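You operate a simulated robot arm through the tools that you are given. There is no shell and no other tool.

The job below is to be done with a simulated robot arm. You get a single attempt, and the scene is never put back.

TASK
Plug the work lamp into outlet 5, light it and meter its load.
Fine: the red plug, twisted home before breaker 5 goes on; meter dial to 5.

It is judged by the outcome, as a careful person would: the job done as asked, and still so three seconds after it is handed in. It fails if anything else is knocked over, pushed out of place, dropped, spilled or broken.

THE ROBOT
A 6-joint arm with a three-finger gripper, fixed in place. Base frame: the origin is at the foot of the arm, x ahead of it, y to its left, z up; the work surface is at about z = 0.92. Lengths are in m, angles in degrees, forces in N, time in s.
Its first joint turns from -166.0 to 166.0 degrees. Payload 4.89 kg.
The TCP is the grasp point between the finger pads, 0.03 m short of the fingertips. In the tool frame z runs along the fingers and y along their closing line. Largest opening 0.164 m; the body of the gripper starts 0.125 m behind the TCP.
Orientation is told as [roll, pitch, yaw] about the base's x, y, z axes, in that order, counted from this pose: with the fingers straight down and closing along the base's y, the tool's x points along the base's -x, its y along +y and its z along -z.

THE INTERFACE
- The arm moves only by the tool jog_arm. Its argument "moves" is a list of rows, each a list of 3 entries, a list of its own where there are three numbers: the shift along the tool's x, y, z in m, then the turn, a rotation vector about the tool's x, y, z in degrees, then the gripper command, from -1 (fully open) to 1 (shut), values between in proportion. In form: [[[dx, dy, dz], [ax, ay, az], hand], ...]. A call has 1 to 20 rows; each row shifts and turns the commanded pose from where the row before left it, along the tool's axes as they then stand. Each row takes 0.2 s and may step no farther than 0.05 m and 8.6 degrees from the row before; otherwise, or with a gripper value out of range, the whole call is refused. A pose out of reach is approached as far as the arm can. The call stops where the force on the tool passes 90 N (or 10 N more than at its start, if that is more) or the arm is blocked; 0.2 s more then pass. Each finger travels about 0.108 m/s and halts on what it meets, pressing with about 26 N; the grip force reading is that of the motor and also rises with nothing between the fingers. The clock runs only during rows and for 0.2 s after the last one: add rows that do not move to give the fingers time. The reply holds the time, the measured pose of the TCP, the force on the tool along the base axes, the opening and the grip force, in the units named above and with some noise, with the torque about the TCP (base axes, N m) and any sound that the robot's microphone picked up.
- Cameras (640 x 400 px; columns grow to the right, rows downward): "scene" is fixed at [0.2191, -0.5017, 1.528]; the picture's right is [0.84, -0.55, 0.00], its down [-0.11, -0.17, -0.98] and it looks along [0.54, 0.82, -0.20] (base axes); focal length 347 px, centre (320, 200). "wrist" rides on the gripper at [0.076, -0.002, -0.152] in the tool frame; the picture's right is [0.02, 1.00, 0.00], its down [-0.88, 0.02, -0.47] and it looks along [-0.47, 0.01, 0.88] (tool axes); focal length 247 px, centre (320, 200). There is no depth. A picture from a camera that has moved, and an enlarged one, comes with that camera's place and axes in the base frame and with its lens.
- capture(camera): a new picture of that camera. No time passes.
- move_column(by): slides the trunk up (or, below 0, down) by that many m; the arm rides with it, the base frame stays. It gives what a move gives, with no picture.
- zoom(camera, box): a new picture of the part [left, top, right, bottom] of that camera's present view, enlarged. No time passes.
- hand_in(): hands the job in; it is judged then, once.

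Places have to be worked out from the pictures, the camera data and where the tool is seen. Open the gripper and draw the arm clear of the work before you hand the job in, unless the task says otherwise.

The tools are called after "Call:" as name(argument=value, ...) on one line, values as JSON. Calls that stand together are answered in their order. jog_arm: Moves the arm, as the interface text tells. Its arguments: {"type":"object","properties":{"moves":{"type":"array","items":{"type":"array"}}},"required":["moves"]} The other tools are called the same way: move_column (by) slides the trunk up or down; capture (camera) takes a picture; zoom (camera, box) takes an enlarged picture of a part of a camera's view; hand_in () hands the job in.

At the start:

```text
time: 0.0
tool_pos: [0.5586, -0.1566, 1.4983]
tool_rot: [0.0, 0.0, 0.1]
wrist_force: [0.3, -0.5, -0.4]
wrist_torque: [-0.02, 0.0, 0.02]
width: 0.164
grasp_force: 0.0
trunk travel left (down, up): [-0.175, 0.215]
```

scene: 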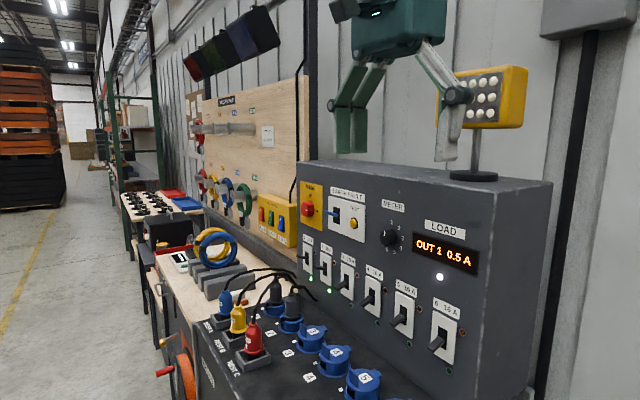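
wrist: 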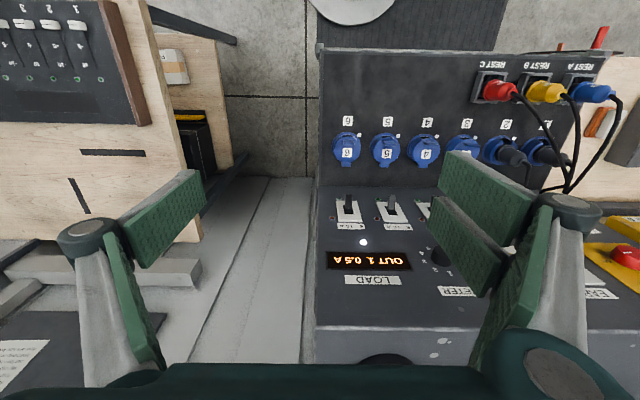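

I start by looking closer at the panel and the plugs from both cameras before moving anything.

Call:
zoom(camera="scene", box=[290, 160, 490, 380])

Call:
zoom(camera="scene", box=[180, 260, 400, 400])

Call:
zoom(camera="wrist", box=[310, 40, 640, 300])

```text
1.82 times, centred on (390, 270) of scene
camera zoom: at [0.2191, -0.5017, 1.528], right [0.84, -0.55, 0.0], down [-0.11, -0.17, -0.98], along [0.54, 0.82, -0.2], focal length 631 px, centre (193, 73)
```

zoom: 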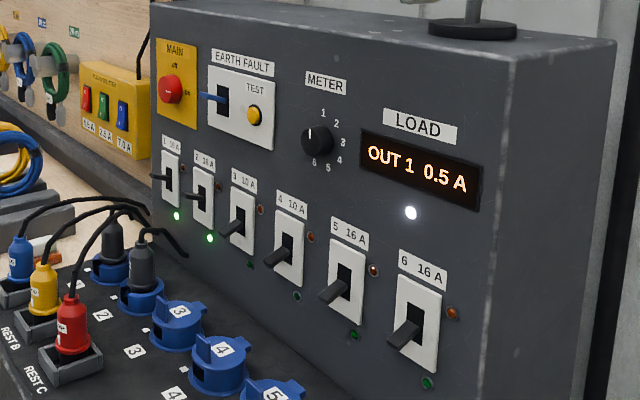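

```text
2.86 times, centred on (290, 330) of scene
camera zoom: at [0.2191, -0.5017, 1.528], right [0.84, -0.55, 0.0], down [-0.11, -0.17, -0.98], along [0.54, 0.82, -0.2], focal length 992 px, centre (406, -171)
```

zoom: 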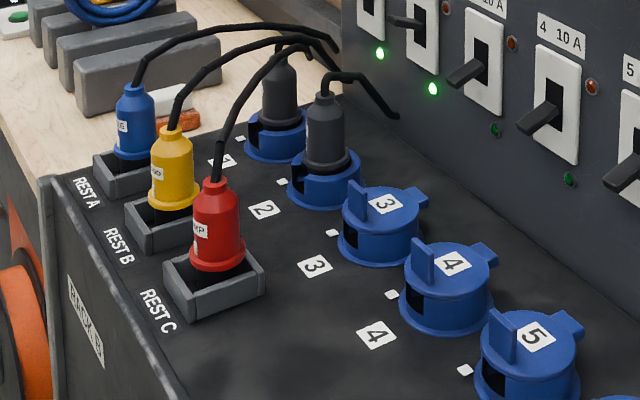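

```text
1.54 times, centred on (475, 170) of wrist
camera zoom: at [0.4819, -0.1569, 1.6506], right [-0.02, 1.0, 0.0], down [0.88, 0.02, 0.47], along [0.47, 0.01, -0.88], focal length 380 px, centre (82, 246)
```

zoom: 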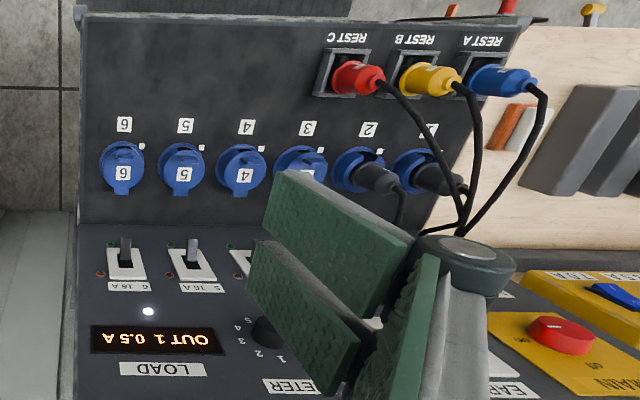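

The outlets sit on a roughly horizontal deck at about z≈0.93, and outlet 5's lid is near (0.69, 0.03, 0.96). I move the tool back and lower, still well clear, to get a closer wrist view of the outlets and plugs.

Call:
jog_arm(moves=[[[0.01625, 0.0296, 0.02725], [0, 0, 0], -1], [[0.01625, 0.0296, 0.02725], [0, 0, 0], -1], [[0.01625, 0.0296, 0.02725], [0, 0, 0], -1], [[0.01625, 0.0296, 0.02725], [0, 0, 0], -1], [[0.01625, 0.0296, 0.02725], [0, 0, 0], -1], [[0.01625, 0.0296, 0.02725], [0, 0, 0], -1], [[0.01625, 0.0296, 0.02725], [0, 0, 0], -1], [[0.01625, 0.0296, 0.02725], [0, 0, 0], -1]])

Call:
capture(camera="wrist")

Call:
capture(camera="scene")

```text
time: 1.8
tool_pos: [0.429, 0.0822, 1.2821]
tool_rot: [0.0, 0.0, 0.0]
wrist_force: [0.6, -0.3, -0.3]
wrist_torque: [0.02, 0.08, 0.03]
width: 0.164
grasp_force: 0.0
trunk travel left (down, up): [-0.175, 0.215]
```

```text
taken
camera wrist: at [0.3525, 0.0804, 1.434], right [-0.02, 1.0, 0.0], down [0.88, 0.02, 0.47], along [0.47, 0.01, -0.88], focal length 247 px, centre (320, 200)
```

wrist: 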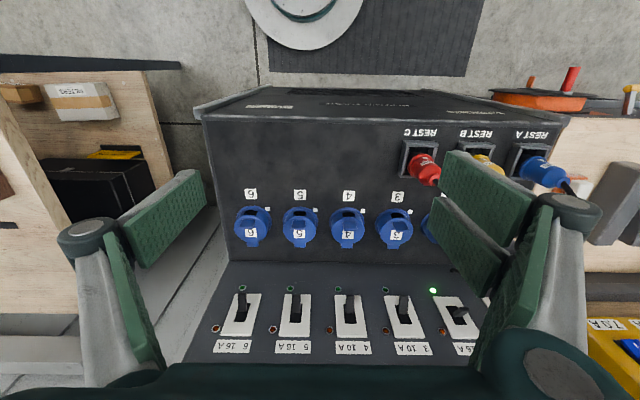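

```text
taken
```

scene: 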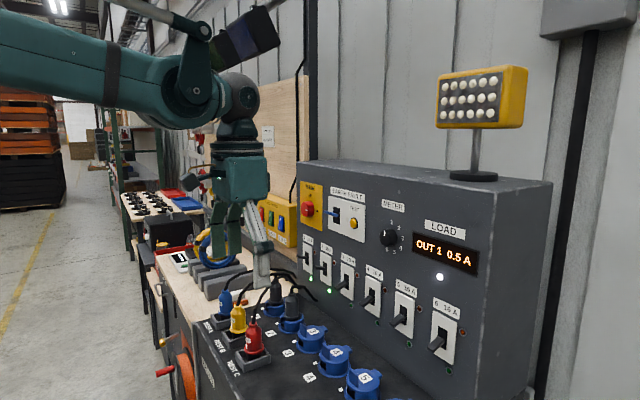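

The view is clear. I zoom in on outlet 5, the rest C plug, and the breaker row to understand the mechanisms.

Call:
zoom(camera="wrist", box=[230, 180, 410, 290])

Call:
zoom(camera="wrist", box=[380, 110, 560, 220])

Call:
zoom(camera="scene", box=[260, 300, 400, 400])

Call:
zoom(camera="scene", box=[360, 210, 500, 300])

```text
3.56 times, centred on (320, 235) of wrist
camera zoom: at [0.3525, 0.0804, 1.434], right [-0.02, 1.0, 0.0], down [0.88, 0.02, 0.47], along [0.47, 0.01, -0.88], focal length 878 px, centre (320, 76)
```

zoom: 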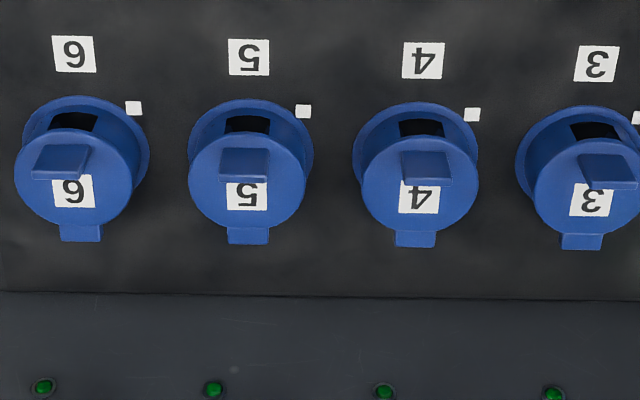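

```text
3.56 times, centred on (470, 165) of wrist
camera zoom: at [0.3525, 0.0804, 1.434], right [-0.02, 1.0, 0.0], down [0.88, 0.02, 0.47], along [0.47, 0.01, -0.88], focal length 878 px, centre (-213, 324)
```

zoom: 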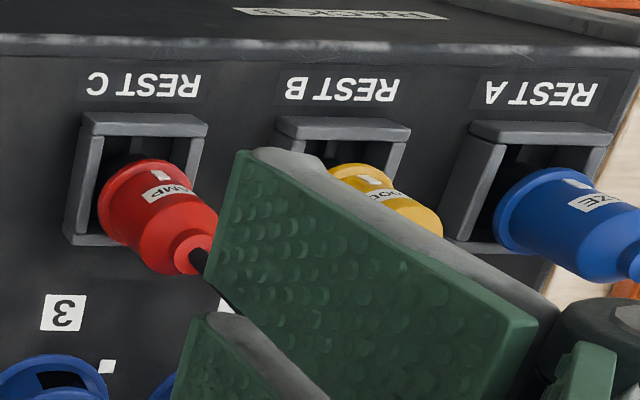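

```text
4.00 times, centred on (330, 350) of scene
camera zoom: at [0.2191, -0.5017, 1.528], right [0.84, -0.55, 0.0], down [-0.11, -0.17, -0.98], along [0.54, 0.82, -0.2], focal length 1388 px, centre (280, -400)
```

zoom: 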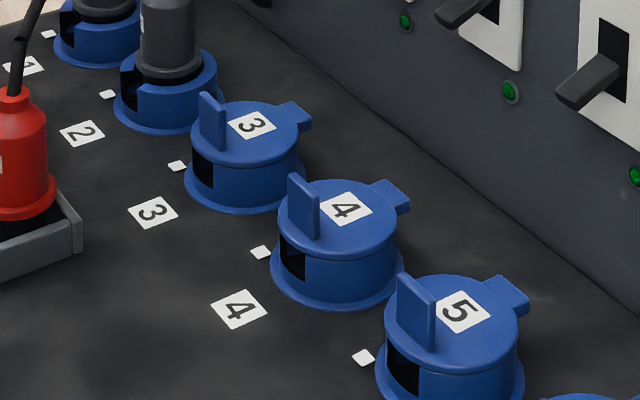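

```text
4.44 times, centred on (430, 255) of scene
camera zoom: at [0.2191, -0.5017, 1.528], right [0.84, -0.55, 0.0], down [-0.11, -0.17, -0.98], along [0.54, 0.82, -0.2], focal length 1542 px, centre (-169, -44)
```

zoom: 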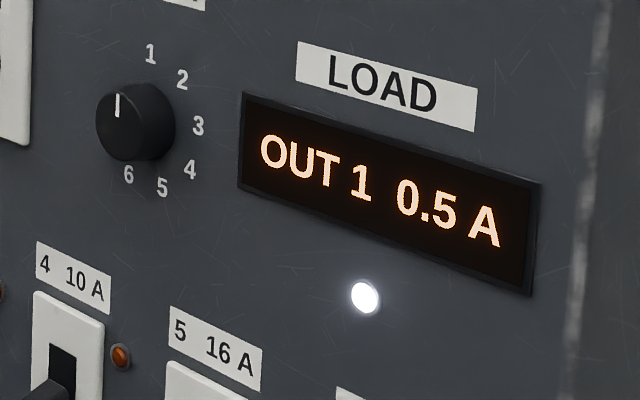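

Layout estimate: outlet 5 ≈ (0.69, 0.033), red plug at rest C ≈ (0.52, 0.283), breaker 5 ≈ (0.80, 0.033, 1.08), dial ≈ (0.79, 0.065, 1.28). I slide sideways (+y) to look at the plugs that are already home in outlets 1 and 2, and the red plug.

Call:
jog_arm(moves=[[[0.005, 0.043, 0.008], [0, 0, 0], -1], [[0.005, 0.043, 0.008], [0, 0, 0], -1], [[0.005, 0.043, 0.008], [0, 0, 0], -1], [[0.005, 0.043, 0.008], [0, 0, 0], -1], [[0.005, 0.043, 0.008], [0, 0, 0], -1], [[0.005, 0.043, 0.008], [0, 0, 0], -1]])

Call:
capture(camera="wrist")

Call:
zoom(camera="wrist", box=[230, 80, 420, 200])

Call:
zoom(camera="wrist", box=[230, 180, 420, 300])

```text
time: 3.2
tool_pos: [0.399, 0.3367, 1.2324]
tool_rot: [0.0, 0.0, 0.0]
wrist_force: [-0.4, -1.2, 0.4]
wrist_torque: [0.24, -0.13, 0.0]
width: 0.1638
grasp_force: 0.1
trunk travel left (down, up): [-0.175, 0.215]
```

```text
taken
camera wrist: at [0.3214, 0.3362, 1.3845], right [-0.02, 1.0, 0.0], down [0.88, 0.02, 0.47], along [0.47, 0.01, -0.88], focal length 247 px, centre (320, 200)
```

wrist: 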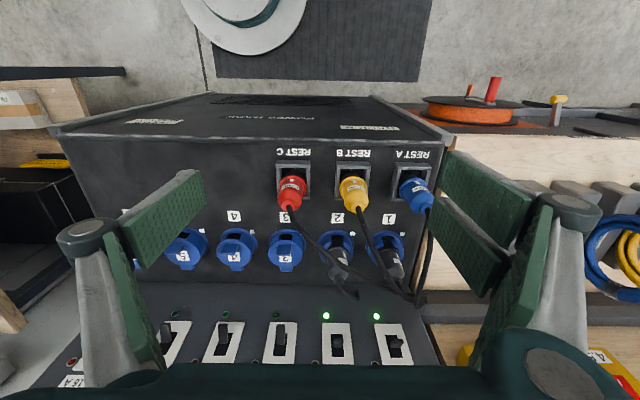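

```text
3.33 times, centred on (325, 140) of wrist
camera zoom: at [0.3214, 0.3362, 1.3845], right [-0.02, 1.0, 0.0], down [0.88, 0.02, 0.47], along [0.47, 0.01, -0.88], focal length 823 px, centre (303, 400)
```

zoom: 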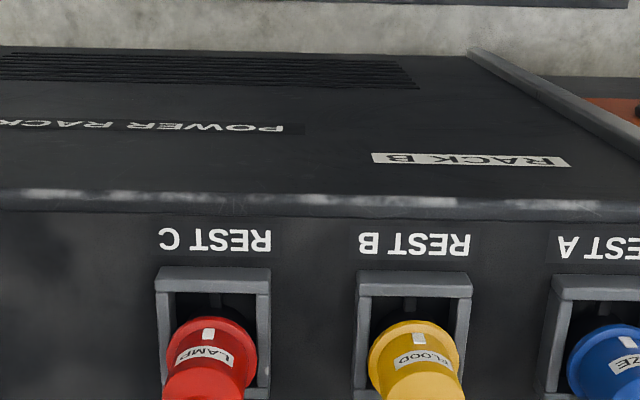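

```text
3.33 times, centred on (325, 240) of wrist
camera zoom: at [0.3214, 0.3362, 1.3845], right [-0.02, 1.0, 0.0], down [0.88, 0.02, 0.47], along [0.47, 0.01, -0.88], focal length 823 px, centre (303, 67)
```

zoom: 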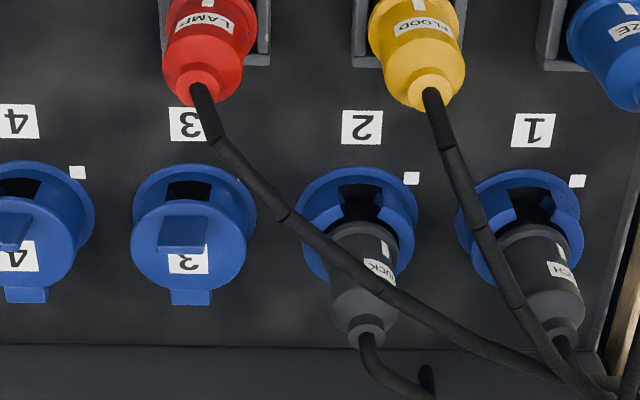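

The plugged-in grey plugs show the rule: at rest the white key mark faces -x (same as the collar notch), and when home it faces the deck's white square (about 45° clockwise from above). I zoom in with the scene camera for heights and with the wrist camera for the key mark.

Call:
zoom(camera="scene", box=[225, 300, 289, 380])

Call:
zoom(camera="scene", box=[320, 340, 416, 400])

Call:
zoom(camera="wrist", box=[255, 140, 335, 220])

Call:
zoom(camera="wrist", box=[310, 210, 430, 310])

```text
5.00 times, centred on (257, 340) of scene
camera zoom: at [0.2191, -0.5017, 1.528], right [0.84, -0.55, 0.0], down [-0.11, -0.17, -0.98], along [0.54, 0.82, -0.2], focal length 1735 px, centre (635, -500)
```

zoom: 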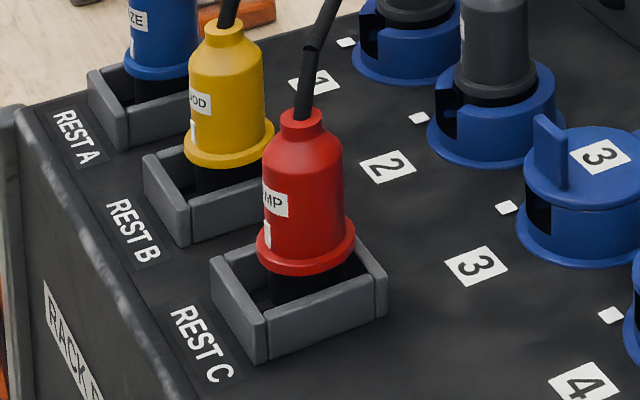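

```text
6.67 times, centred on (368, 370) of scene
camera zoom: at [0.2191, -0.5017, 1.528], right [0.84, -0.55, 0.0], down [-0.11, -0.17, -0.98], along [0.54, 0.82, -0.2], focal length 2314 px, centre (0, -933)
```

zoom: 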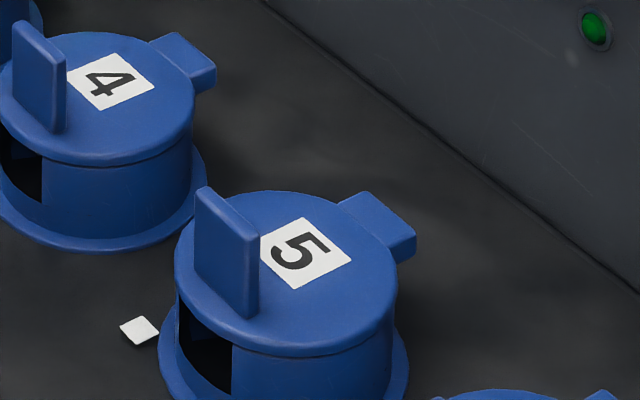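

```text
5.00 times, centred on (295, 180) of wrist
camera zoom: at [0.3214, 0.3362, 1.3845], right [-0.02, 1.0, 0.0], down [0.88, 0.02, 0.47], along [0.47, 0.01, -0.88], focal length 1235 px, centre (445, 300)
```

zoom: 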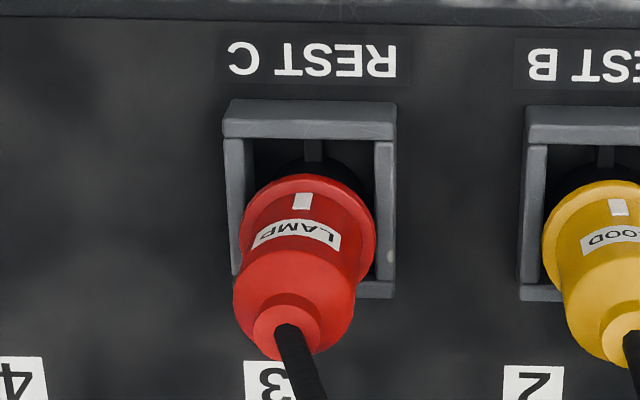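

```text
4.00 times, centred on (370, 260) of wrist
camera zoom: at [0.3214, 0.3362, 1.3845], right [-0.02, 1.0, 0.0], down [0.88, 0.02, 0.47], along [0.47, 0.01, -0.88], focal length 988 px, centre (120, -40)
```

zoom: 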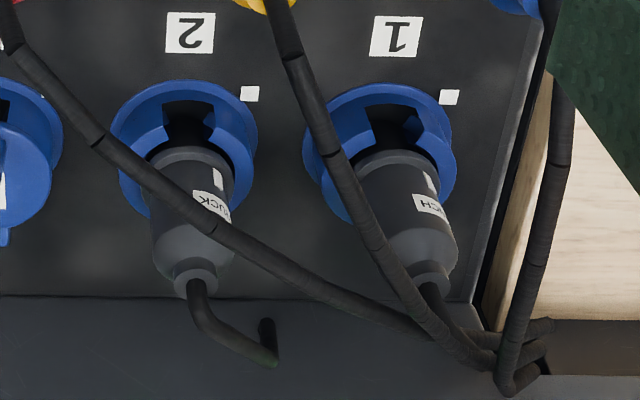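

The lid of outlet 5 is hinged on the panel side (+x) and has a handle fin about 35 mm wide near x≈0.672, top about z≈0.98. I'll bring the tool in front of outlet 5, pitched 45° forward, so I can pinch the fin on its side edges and swing the lid without nearing the panel.

Call:
jog_arm(moves=[[[0, -0.0425, 0], [0, -6.43, 0], -1], [[0, -0.0425, 0], [0, -6.43, 0], -1], [[0, -0.0425, 0], [0, -6.43, 0], -1], [[0, -0.0425, 0], [0, -6.43, 0], -1], [[0, -0.0425, 0], [0, -6.43, 0], -1], [[0, -0.0425, 0], [0, -6.43, 0], -0.5], [[0, -0.0425, 0], [0, -6.42, 0], -0.3]])

Call:
capture(camera="wrist")

Call:
capture(camera="scene")

```text
time: 4.8
tool_pos: [0.4129, 0.0448, 1.2313]
tool_rot: [0.0, -45.0, 0.0]
wrist_force: [1.0, -0.8, 0.0]
wrist_torque: [0.08, 0.13, 0.11]
width: 0.1066
grasp_force: 0.1
out of reach, approached as far as the arm can: row 7
trunk travel left (down, up): [-0.175, 0.215]
```

```text
taken
camera wrist: at [0.2495, 0.0434, 1.2853], right [-0.02, 1.0, -0.02], down [0.29, 0.02, 0.96], along [0.96, 0.01, -0.29], focal length 247 px, centre (320, 200)
```

wrist: 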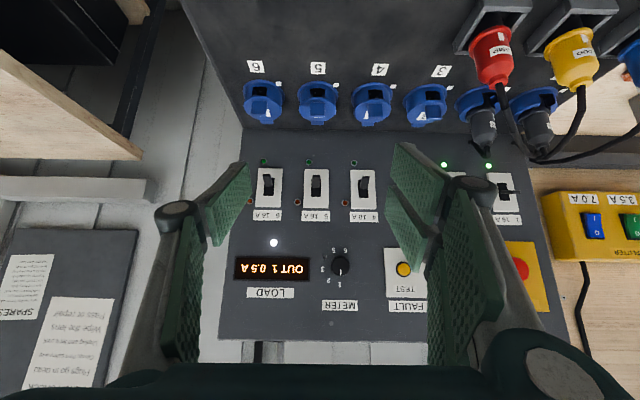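

```text
taken
```

scene: 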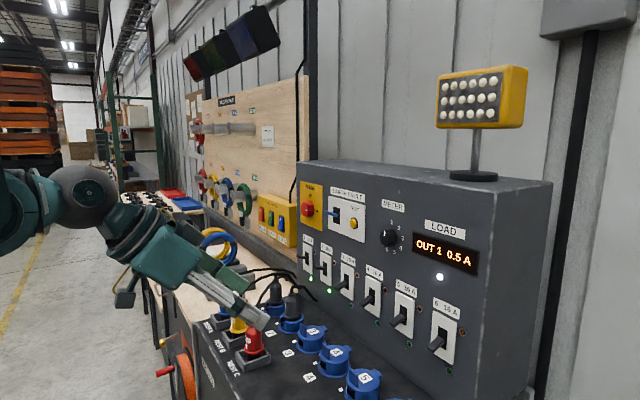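

The arm briefly reached its limit on the last row but the pose is fine (pitch −45°). I zoom in on the panel details from this front view.

Call:
zoom(camera="wrist", box=[240, 60, 400, 160])

Call:
zoom(camera="wrist", box=[250, 155, 390, 315])

```text
4.00 times, centred on (320, 110) of wrist
camera zoom: at [0.2495, 0.0434, 1.2853], right [-0.02, 1.0, -0.02], down [0.29, 0.02, 0.96], along [0.96, 0.01, -0.29], focal length 988 px, centre (320, 560)
```

zoom: 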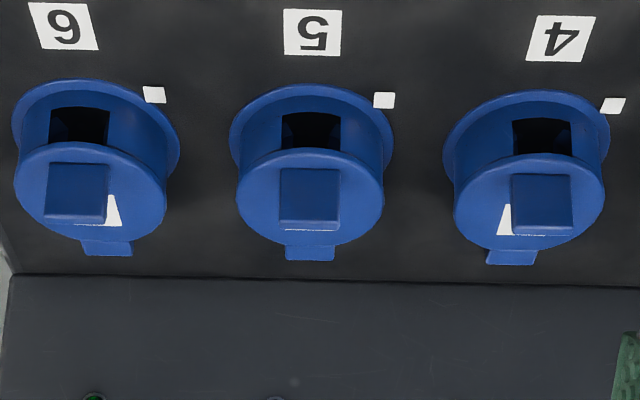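

```text
2.50 times, centred on (320, 235) of wrist
camera zoom: at [0.2495, 0.0434, 1.2853], right [-0.02, 1.0, -0.02], down [0.29, 0.02, 0.96], along [0.96, 0.01, -0.29], focal length 617 px, centre (320, 112)
```

zoom: 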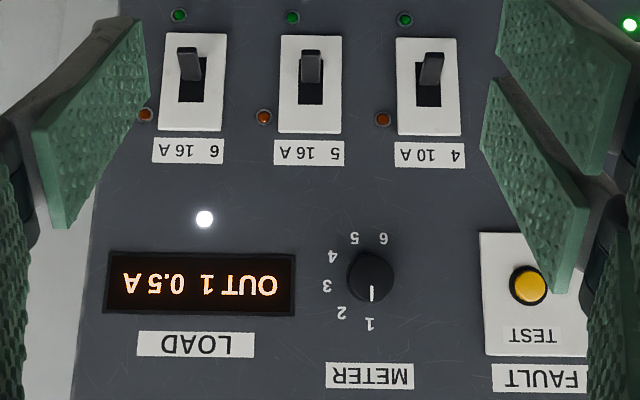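

I identify the dial steps (about 40° each, clockwise 1→6 seen from the front) and breaker levers (3–6 down = off). Now I advance along the tool axis towards the fin of lid 5, stopping about 7 cm short.

Call:
jog_arm(moves=[[[0, 0, 0.0397], [0, 0, 0], 0.15], [[0, 0, 0.0397], [0, 0, 0], 0.15], [[0, 0, 0.0397], [0, 0, 0], 0.15], [[0, 0, 0.0397], [0, 0, 0], 0.15], [[0, 0, 0.0397], [0, 0, 0], 0.15], [[0, 0, 0.0397], [0, 0, 0], 0.15]])

Call:
capture(camera="wrist")

Call:
capture(camera="scene")

```text
time: 6.2
tool_pos: [0.5809, 0.0445, 1.0612]
tool_rot: [-0.1, -44.8, 0.1]
wrist_force: [6.5, 0.4, -2.3]
wrist_torque: [-0.12, 0.49, -0.08]
width: 0.0698
grasp_force: 0.1
trunk travel left (down, up): [-0.175, 0.215]
```

```text
taken
camera wrist: at [0.4196, 0.0436, 1.1154], right [-0.02, 1.0, -0.02], down [0.29, 0.02, 0.96], along [0.96, 0.01, -0.29], focal length 247 px, centre (320, 200)
```

wrist: 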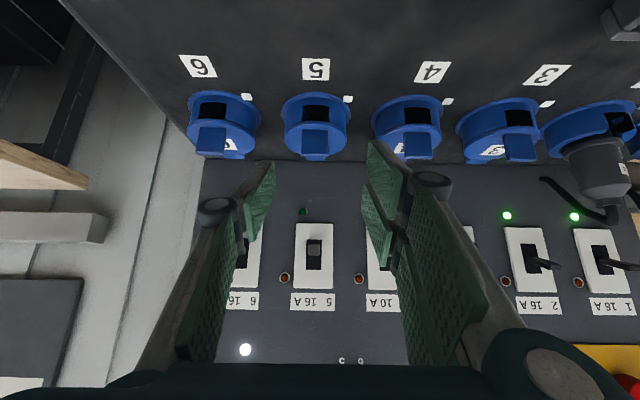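

```text
taken
```

scene: 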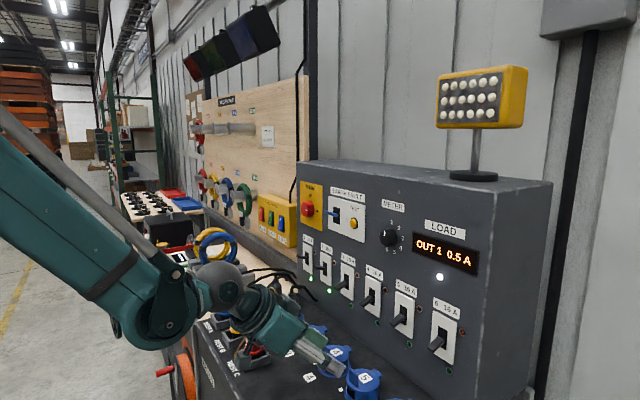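

The tool is at (0.581, 0.0445, 1.061). I zoom in to refine the fin position relative to the fingers before closing in.

Call:
zoom(camera="wrist", box=[270, 80, 370, 170])

Call:
zoom(camera="scene", box=[290, 320, 410, 400])

```text
4.44 times, centred on (320, 125) of wrist
camera zoom: at [0.4196, 0.0436, 1.1154], right [-0.02, 1.0, -0.02], down [0.29, 0.02, 0.96], along [0.96, 0.01, -0.29], focal length 1098 px, centre (320, 533)
```

zoom: 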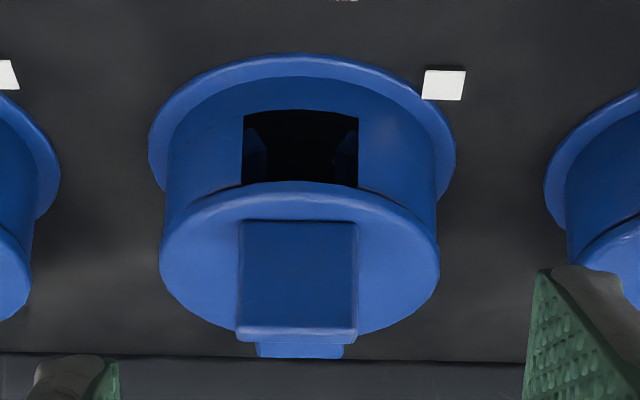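

```text
5.00 times, centred on (350, 360) of scene
camera zoom: at [0.2191, -0.5017, 1.528], right [0.84, -0.55, 0.0], down [-0.11, -0.17, -0.98], along [0.54, 0.82, -0.2], focal length 1735 px, centre (170, -600)
```

zoom: 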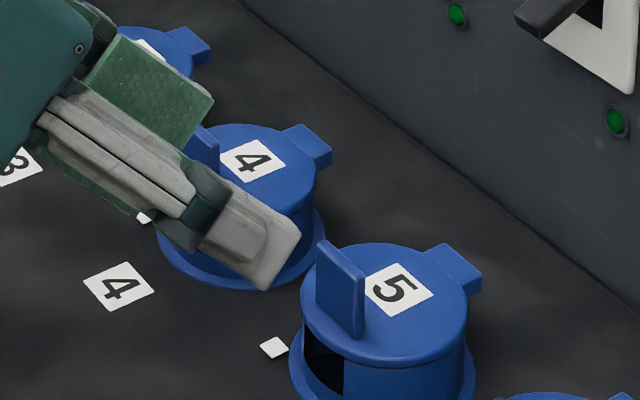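

Fin 5 is centred at y≈0.040, 31 mm wide, z 0.951–0.983. I move in along the tool axis to straddle the fin with the fingers opened about 70 mm, stopping a bit short first to check clearance.

Call:
jog_arm(moves=[[[-0.0005, -0.0045, 0.028], [0, 0, 0], 0.15], [[-0.0005, 0, 0.028], [0, 0, 0], 0.15], [[-0.0005, 0, 0.026], [0, 0, 0], 0.15]])

Call:
zoom(camera="wrist", box=[240, 60, 400, 200])

Call:
zoom(camera="scene", box=[310, 330, 410, 400])

```text
time: 7.0
tool_pos: [0.6376, 0.0392, 1.007]
tool_rot: [0.0, -44.9, 0.0]
wrist_force: [-1.3, 0.0, 0.3]
wrist_torque: [-0.01, -0.08, 0.04]
width: 0.0698
grasp_force: 0.1
trunk travel left (down, up): [-0.175, 0.215]
```

```text
2.86 times, centred on (320, 130) of wrist
camera zoom: at [0.475, 0.0377, 1.0607], right [-0.01, 1.0, -0.02], down [0.29, 0.02, 0.96], along [0.96, 0.01, -0.29], focal length 706 px, centre (320, 400)
```

zoom: 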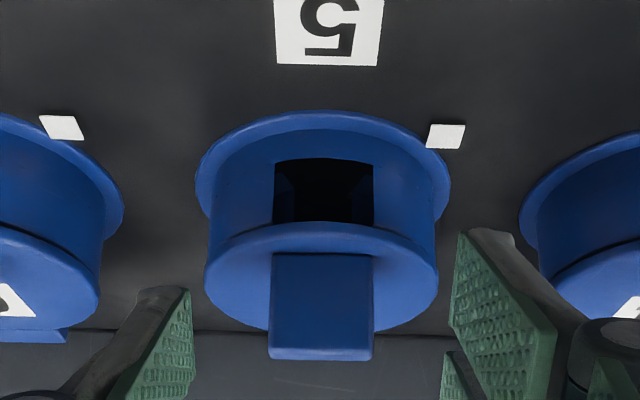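

```text
5.71 times, centred on (360, 365) of scene
camera zoom: at [0.2191, -0.5017, 1.528], right [0.84, -0.55, 0.0], down [-0.11, -0.17, -0.98], along [0.54, 0.82, -0.2], focal length 1983 px, centre (91, -743)
```

zoom: 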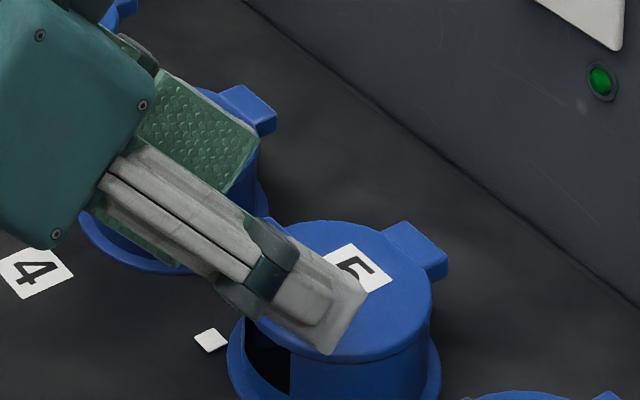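

Fingers straddle the fin symmetrically. I advance 27 mm more and close on the fin's side edges.

Call:
jog_arm(moves=[[[0, 0.0005, 0.014], [0, 0, 0], 0.15], [[0, 0.0, 0.013], [0, 0, 0], 0.15], [[0, 0, 0], [0, 0, 0], 0.45], [[0, 0, 0], [0, 0, 0], 0.7], [[0, 0, 0], [0, 0, 0], 0.7]])

Call:
zoom(camera="wrist", box=[240, 60, 400, 200])

Call:
zoom(camera="scene", box=[310, 330, 410, 400])

```text
time: 8.2
tool_pos: [0.6516, 0.0424, 0.9904]
tool_rot: [0.1, -45.1, 0.0]
wrist_force: [-52.0, 50.6, 32.2]
wrist_torque: [2.93, 1.28, 1.17]
width: 0.0372
grasp_force: 44.7
trunk travel left (down, up): [-0.175, 0.215]
```

```text
2.86 times, centred on (320, 130) of wrist
camera zoom: at [0.4901, 0.0412, 1.0431], right [-0.02, 1.0, -0.01], down [0.29, 0.02, 0.96], along [0.96, 0.01, -0.29], focal length 706 px, centre (320, 400)
```

zoom: 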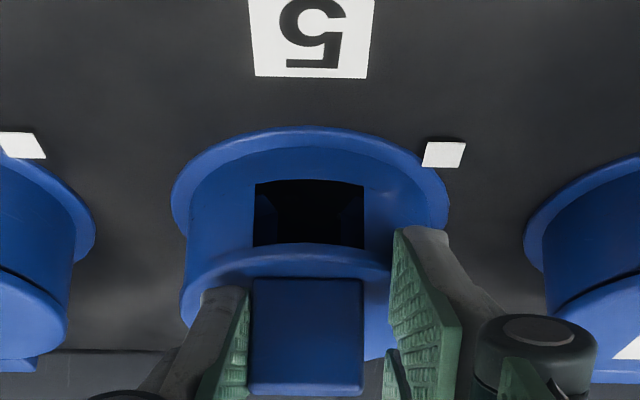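

```text
5.71 times, centred on (360, 365) of scene
camera zoom: at [0.2191, -0.5017, 1.528], right [0.84, -0.55, 0.0], down [-0.11, -0.17, -0.98], along [0.54, 0.82, -0.2], focal length 1983 px, centre (91, -743)
```

zoom: 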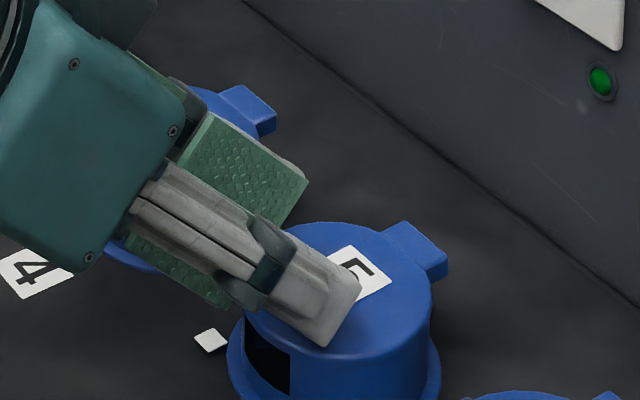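

Force (−52, 51, 32 N) and torque point to the +y fingertip's lower corner catching the lid's rim — the lid top is a few mm higher than I estimated. I open again, raise 10 mm and recentre on the fin (y≈0.0393) before closing.

Call:
jog_arm(moves=[[[0, 0, 0], [0, 0, 0], 0.15], [[0, 0, 0], [0, 0, 0], 0.15], [[-0.0065, -0.0012, -0.0085], [0, 0, 0], 0.15], [[0, 0, 0], [0, 0, 0], 0.15]])

Call:
zoom(camera="wrist", box=[240, 60, 400, 200])

Call:
zoom(camera="scene", box=[310, 330, 410, 400])

```text
time: 9.2
tool_pos: [0.655, 0.0381, 0.9988]
tool_rot: [0.1, -45.0, 0.0]
wrist_force: [0.2, -0.5, 0.4]
wrist_torque: [-0.03, -0.02, -0.01]
width: 0.07
grasp_force: 0.1
trunk travel left (down, up): [-0.175, 0.215]
```

```text
2.86 times, centred on (320, 130) of wrist
camera zoom: at [0.493, 0.0375, 1.0525], right [-0.01, 1.0, -0.02], down [0.29, 0.02, 0.96], along [0.96, 0.01, -0.29], focal length 706 px, centre (320, 400)
```

zoom: 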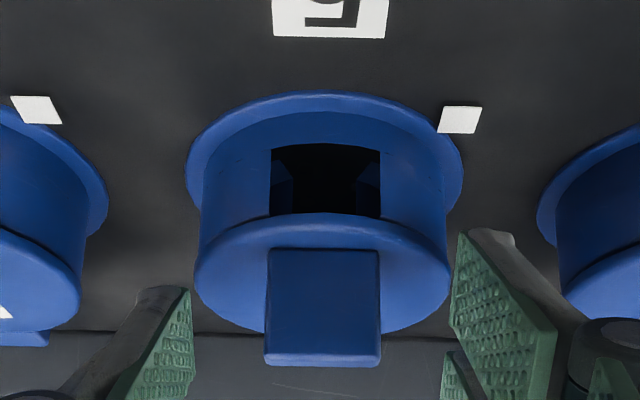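

```text
5.71 times, centred on (360, 365) of scene
camera zoom: at [0.2191, -0.5017, 1.528], right [0.84, -0.55, 0.0], down [-0.11, -0.17, -0.98], along [0.54, 0.82, -0.2], focal length 1983 px, centre (91, -743)
```

zoom: 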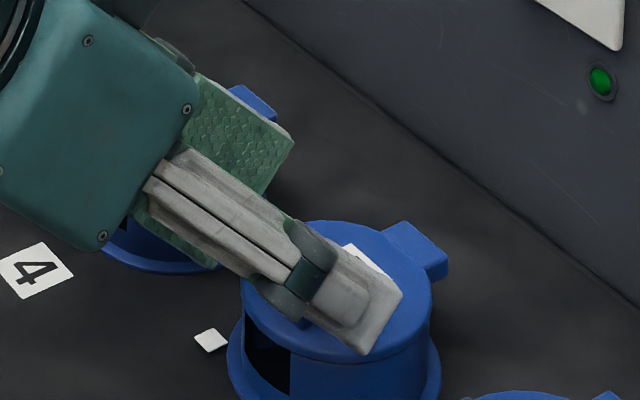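

Now clear of the lid with zero force and the fin centred between the fingers. I close on it again.

Call:
jog_arm(moves=[[[0, 0, 0], [0, 0, 0], 0.4], [[0, 0, 0], [0, 0, 0], 0.7], [[0, 0, 0], [0, 0, 0], 0.7]])

Call:
zoom(camera="wrist", box=[240, 60, 400, 200])

Call:
zoom(camera="scene", box=[310, 330, 410, 400])

```text
time: 10.0
tool_pos: [0.6539, 0.0393, 0.9993]
tool_rot: [-0.1, -45.1, 0.0]
wrist_force: [-8.7, 8.8, 7.2]
wrist_torque: [0.42, 0.3, 0.05]
width: 0.0292
grasp_force: 44.6
trunk travel left (down, up): [-0.175, 0.215]
```

```text
2.86 times, centred on (320, 130) of wrist
camera zoom: at [0.4921, 0.0379, 1.0527], right [-0.02, 1.0, -0.02], down [0.29, 0.02, 0.96], along [0.96, 0.01, -0.29], focal length 706 px, centre (320, 400)
```

zoom: 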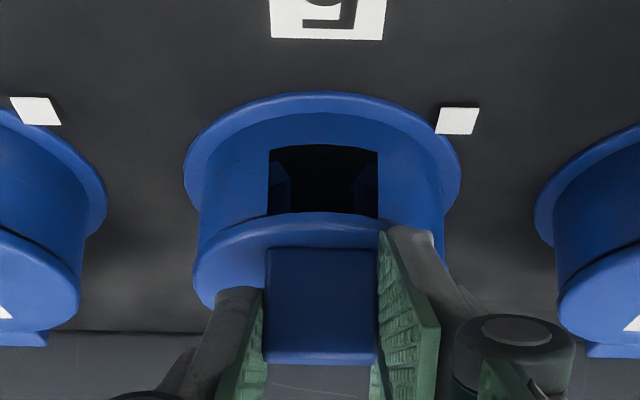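

```text
5.71 times, centred on (360, 365) of scene
camera zoom: at [0.2191, -0.5017, 1.528], right [0.84, -0.55, 0.0], down [-0.11, -0.17, -0.98], along [0.54, 0.82, -0.2], focal length 1983 px, centre (91, -743)
```

zoom: 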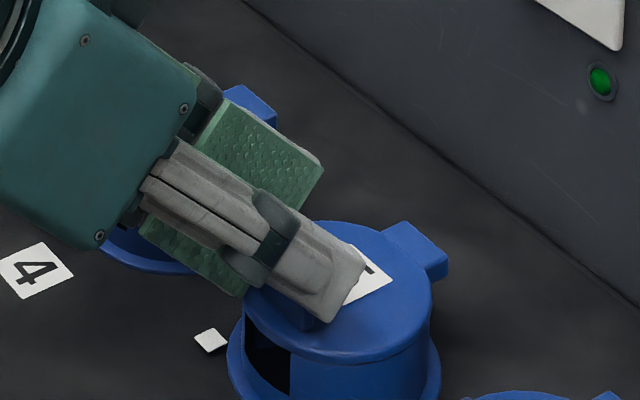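

The fin is pinched (29 mm) with low residual force. I swing the lid open along an arc around its hinge (≈ x 0.738, z 0.953), first ~22°, checking forces.

Call:
jog_arm(moves=[[[-0.0102, 0, -0.0031], [0, 2.7, 0], 0.7], [[-0.0104, 0, -0.0023], [0, 2.7, 0], 0.7], [[-0.0105, 0, -0.0016], [0, 2.7, 0], 0.7]])

Call:
zoom(camera="wrist", box=[220, 60, 420, 220])

Call:
zoom(camera="scene", box=[310, 320, 424, 400])

```text
time: 10.8
tool_pos: [0.6738, 0.0381, 1.0241]
tool_rot: [0.0, -36.9, 0.0]
wrist_force: [3.9, 1.6, -3.8]
wrist_torque: [0.43, -0.11, -0.39]
width: 0.0292
grasp_force: 42.9
trunk travel left (down, up): [-0.175, 0.215]
```

```text
2.50 times, centred on (320, 140) of wrist
camera zoom: at [0.5214, 0.0383, 1.1004], right [-0.02, 1.0, -0.01], down [0.42, 0.02, 0.91], along [0.91, 0.01, -0.42], focal length 617 px, centre (320, 350)
```

zoom: 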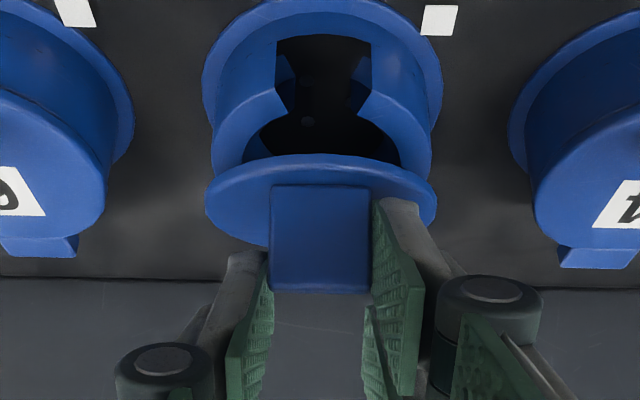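

```text
5.00 times, centred on (367, 360) of scene
camera zoom: at [0.2191, -0.5017, 1.528], right [0.84, -0.55, 0.0], down [-0.11, -0.17, -0.98], along [0.54, 0.82, -0.2], focal length 1735 px, centre (85, -600)
```

zoom: 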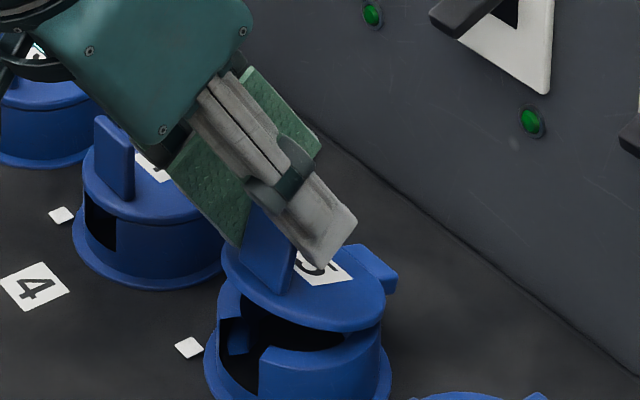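

The lid is swinging open smoothly. I continue the arc to about 60°.

Call:
jog_arm(moves=[[[-0.0107, 0, -0.0008], [0, 2.7, 0], 0.7], [[-0.0107, 0, 0.0001], [0, 2.7, 0], 0.7], [[-0.0107, 0, 0.0008], [0, 2.7, 0], 0.7], [[-0.0106, 0, 0.0016], [0, 2.7, 0], 0.7], [[-0.0105, 0, 0.0025], [0, 2.7, 0], 0.7]])

Call:
zoom(camera="wrist", box=[220, 60, 420, 260])

Call:
zoom(camera="scene", box=[310, 290, 454, 400])

```text
time: 12.0
tool_pos: [0.7199, 0.0401, 1.0503]
tool_rot: [0.0, -23.5, 0.0]
wrist_force: [-10.7, 0.1, 4.9]
wrist_torque: [0.62, 0.97, -0.58]
width: 0.0284
grasp_force: 44.2
trunk travel left (down, up): [-0.175, 0.215]
```

```text
2.00 times, centred on (320, 160) of wrist
camera zoom: at [0.5896, 0.0381, 1.1585], right [-0.02, 1.0, -0.01], down [0.62, 0.02, 0.78], along [0.78, 0.01, -0.62], focal length 494 px, centre (320, 280)
```

zoom: 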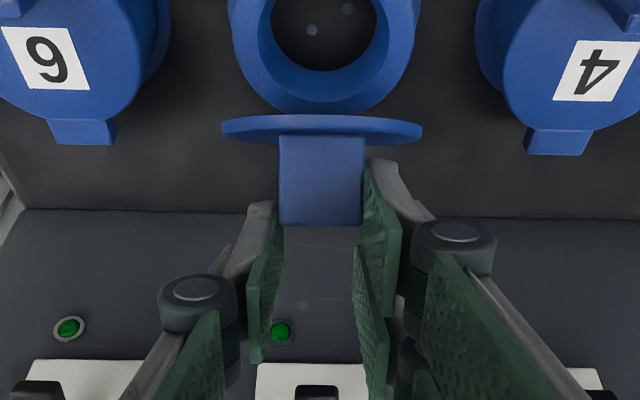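

```text
3.64 times, centred on (382, 345) of scene
camera zoom: at [0.2191, -0.5017, 1.528], right [0.84, -0.55, 0.0], down [-0.11, -0.17, -0.98], along [0.54, 0.82, -0.2], focal length 1262 px, centre (94, -327)
```

zoom: 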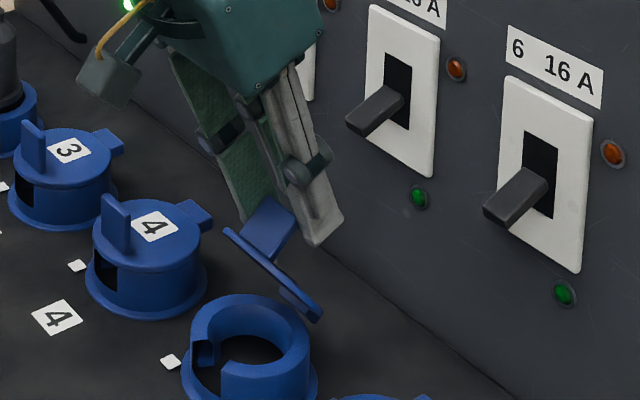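

The lid is about 55° open, still on its hinge, forces around 12 N. I continue two more rows toward 75°.

Call:
jog_arm(moves=[[[-0.0101, 0, 0.0033], [0, 2.7, 0], 0.7], [[-0.0101, 0, 0.0039], [0, 2.7, 0], 0.7]])

Call:
zoom(camera="wrist", box=[220, 60, 420, 260])

Call:
zoom(camera="scene", box=[310, 290, 454, 400])

```text
time: 12.6
tool_pos: [0.7418, 0.0384, 1.0496]
tool_rot: [0.0, -18.2, -0.1]
wrist_force: [-6.9, -6.2, 15.3]
wrist_torque: [0.3, 0.71, -0.6]
width: 0.0281
grasp_force: 44.8
trunk travel left (down, up): [-0.175, 0.215]
```

```text
2.00 times, centred on (320, 160) of wrist
camera zoom: at [0.6216, 0.0381, 1.1709], right [-0.02, 1.0, -0.01], down [0.69, 0.02, 0.72], along [0.72, 0.01, -0.69], focal length 494 px, centre (320, 280)
```

zoom: 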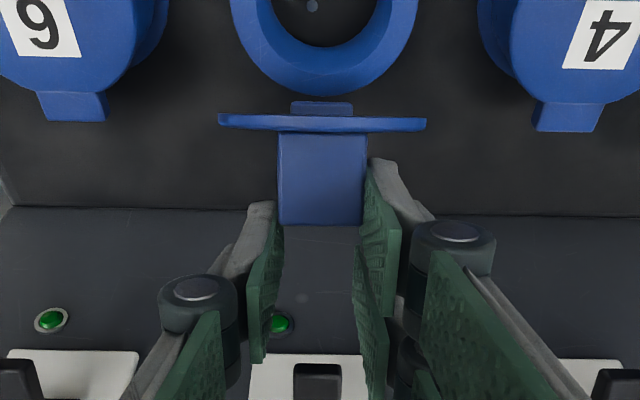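

```text
3.64 times, centred on (382, 345) of scene
camera zoom: at [0.2191, -0.5017, 1.528], right [0.84, -0.55, 0.0], down [-0.11, -0.17, -0.98], along [0.54, 0.82, -0.2], focal length 1262 px, centre (94, -327)
```

zoom: 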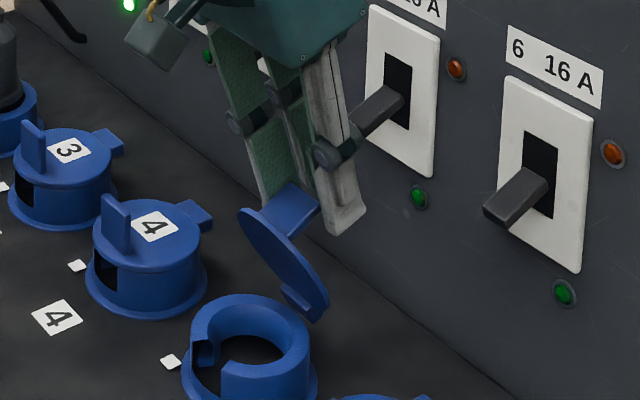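

The lid follows (about 68°). I keep swinging with the tool pitch held at −18°, three more small rows, to bring it past vertical.

Call:
jog_arm(moves=[[[-0.0084, 0, 0.0046], [0, 0, 0], 0.7], [[-0.0078, 0, 0.0056], [0, 0, 0], 0.7]])

Call:
zoom(camera="wrist", box=[220, 60, 420, 260])

Call:
zoom(camera="scene", box=[310, 290, 454, 400])

```text
time: 13.2
tool_pos: [0.7601, 0.0389, 1.0464]
tool_rot: [0.0, -18.0, 0.0]
wrist_force: [-6.1, -14.6, 13.5]
wrist_torque: [-0.07, 0.84, -0.12]
width: 0.0286
grasp_force: 44.6
trunk travel left (down, up): [-0.175, 0.215]
```

```text
2.00 times, centred on (320, 160) of wrist
camera zoom: at [0.6392, 0.0381, 1.1661], right [-0.02, 1.0, -0.01], down [0.69, 0.02, 0.72], along [0.72, 0.01, -0.69], focal length 494 px, centre (320, 280)
```

zoom: 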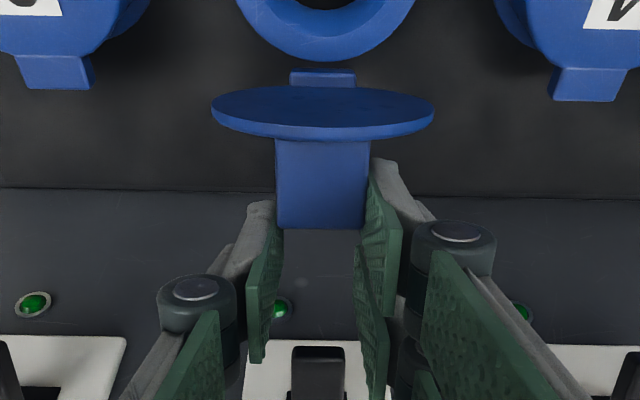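

```text
3.64 times, centred on (382, 345) of scene
camera zoom: at [0.2191, -0.5017, 1.528], right [0.84, -0.55, 0.0], down [-0.11, -0.17, -0.98], along [0.54, 0.82, -0.2], focal length 1262 px, centre (94, -327)
```

zoom: 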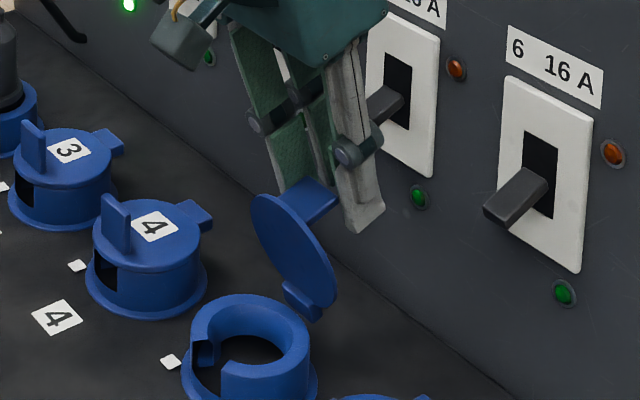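

The lid is at about 80°, and breaker lever 5 sits untouched in the gap between the fingers. Two more small rows should bring it past vertical.

Call:
jog_arm(moves=[[[-0.007, 0, 0.0066], [0, 0, 0], 0.7], [[-0.006, 0, 0.0074], [0, 0, 0], 0.7]])

Call:
zoom(camera="wrist", box=[220, 60, 420, 260])

Call:
zoom(camera="scene", box=[310, 270, 454, 400])

```text
time: 13.8
tool_pos: [0.7767, 0.0392, 1.0344]
tool_rot: [0.0, -18.1, 0.0]
wrist_force: [2.5, -12.4, 15.4]
wrist_torque: [-0.04, 0.39, -0.13]
width: 0.0283
grasp_force: 44.7
trunk travel left (down, up): [-0.175, 0.215]
```

```text
2.00 times, centred on (320, 160) of wrist
camera zoom: at [0.6569, 0.038, 1.1559], right [-0.02, 1.0, -0.01], down [0.69, 0.02, 0.72], along [0.72, 0.01, -0.69], focal length 494 px, centre (320, 280)
```

zoom: 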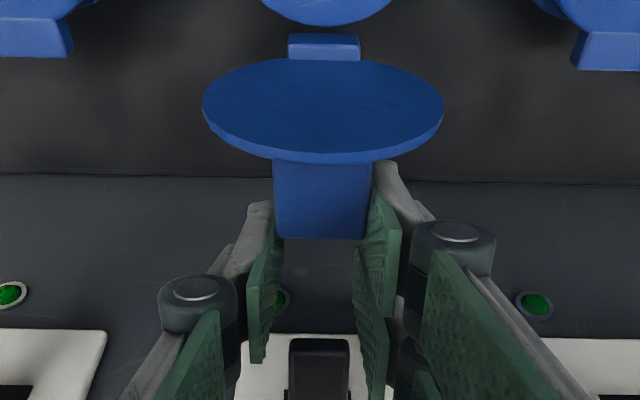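

```text
3.08 times, centred on (382, 335) of scene
camera zoom: at [0.2191, -0.5017, 1.528], right [0.84, -0.55, 0.0], down [-0.11, -0.17, -0.98], along [0.54, 0.82, -0.2], focal length 1068 px, centre (129, -215)
```

zoom: 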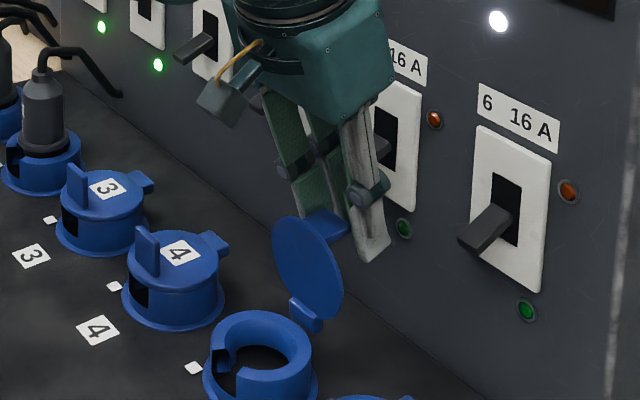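

The lid is now just past vertical. I nudge it slightly further, then open the fingers a little to see whether it stays.

Call:
jog_arm(moves=[[[-0.0028, 0, 0.0038], [0, 0, 0], 0.7], [[0, 0, 0], [0, 0, 0], 0.45], [[0, 0, 0], [0, 0, 0], 0.4]])

Call:
zoom(camera="wrist", box=[220, 60, 420, 260])

Call:
zoom(camera="scene", box=[310, 270, 454, 400])

```text
time: 14.6
tool_pos: [0.7806, 0.0409, 1.0316]
tool_rot: [0.0, -18.0, -0.1]
wrist_force: [-0.1, 0.9, -0.5]
wrist_torque: [-0.04, 0.07, -0.02]
width: 0.0494
grasp_force: 0.0
trunk travel left (down, up): [-0.175, 0.215]
```

```text
2.00 times, centred on (320, 160) of wrist
camera zoom: at [0.6607, 0.039, 1.153], right [-0.02, 1.0, -0.01], down [0.69, 0.02, 0.72], along [0.72, 0.01, -0.69], focal length 494 px, centre (320, 280)
```

zoom: 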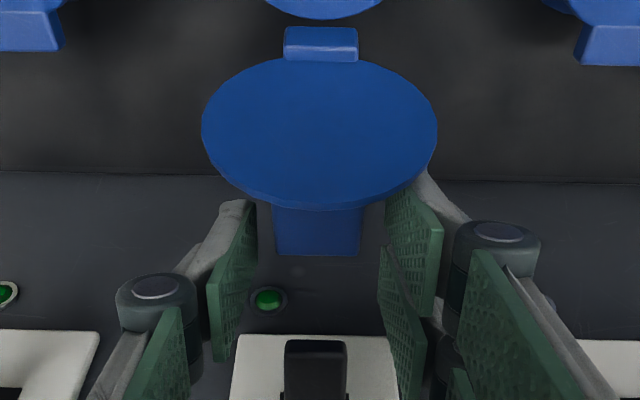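

```text
3.08 times, centred on (382, 335) of scene
camera zoom: at [0.2191, -0.5017, 1.528], right [0.84, -0.55, 0.0], down [-0.11, -0.17, -0.98], along [0.54, 0.82, -0.2], focal length 1068 px, centre (129, -215)
```

zoom: 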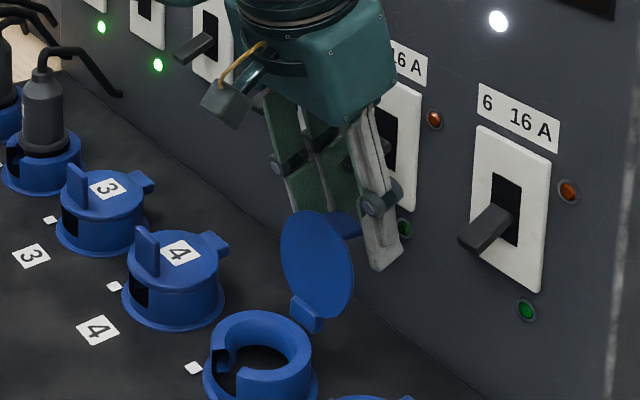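

Released, the lid fell further open (~108°) and stays there on its own. I open the fingers wider than the lid, then rise straight up and retreat without touching the lid or lever 5.

Call:
jog_arm(moves=[[[0, -0.0015, 0], [0, 0, 0], -0.34], [[0, 0, 0], [0, 0, 0], -0.34], [[-0.0062, 0, -0.019], [0, 0, 0], -0.34], [[-0.0062, 0, -0.019], [0, 0, 0], -0.34], [[0, 0, -0.04], [0, 0, 0], -0.34], [[0, 0, -0.04], [0, 0, 0], -0.34]])

Call:
capture(camera="wrist")

Call:
zoom(camera="scene", box=[310, 240, 470, 400])

```text
time: 16.0
tool_pos: [0.7568, 0.0368, 1.1502]
tool_rot: [0.0, -18.0, 0.1]
wrist_force: [0.9, 0.0, -0.4]
wrist_torque: [0.01, 0.27, -0.02]
width: 0.1099
grasp_force: 0.0
trunk travel left (down, up): [-0.175, 0.215]
```

```text
taken
camera wrist: at [0.6373, 0.036, 1.2704], right [-0.02, 1.0, -0.01], down [0.69, 0.02, 0.72], along [0.72, 0.01, -0.69], focal length 247 px, centre (320, 200)
```

wrist: 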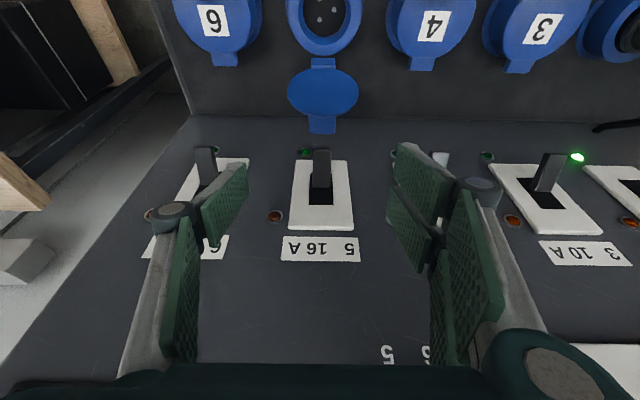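

```text
2.50 times, centred on (390, 320) of scene
camera zoom: at [0.2191, -0.5017, 1.528], right [0.84, -0.55, 0.0], down [-0.11, -0.17, -0.98], along [0.54, 0.82, -0.2], focal length 868 px, centre (145, -100)
```

zoom: 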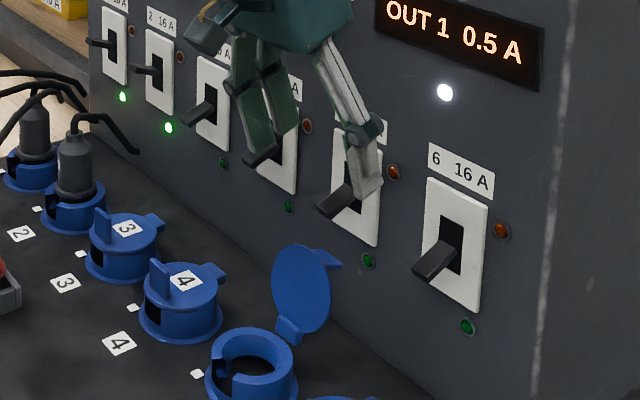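

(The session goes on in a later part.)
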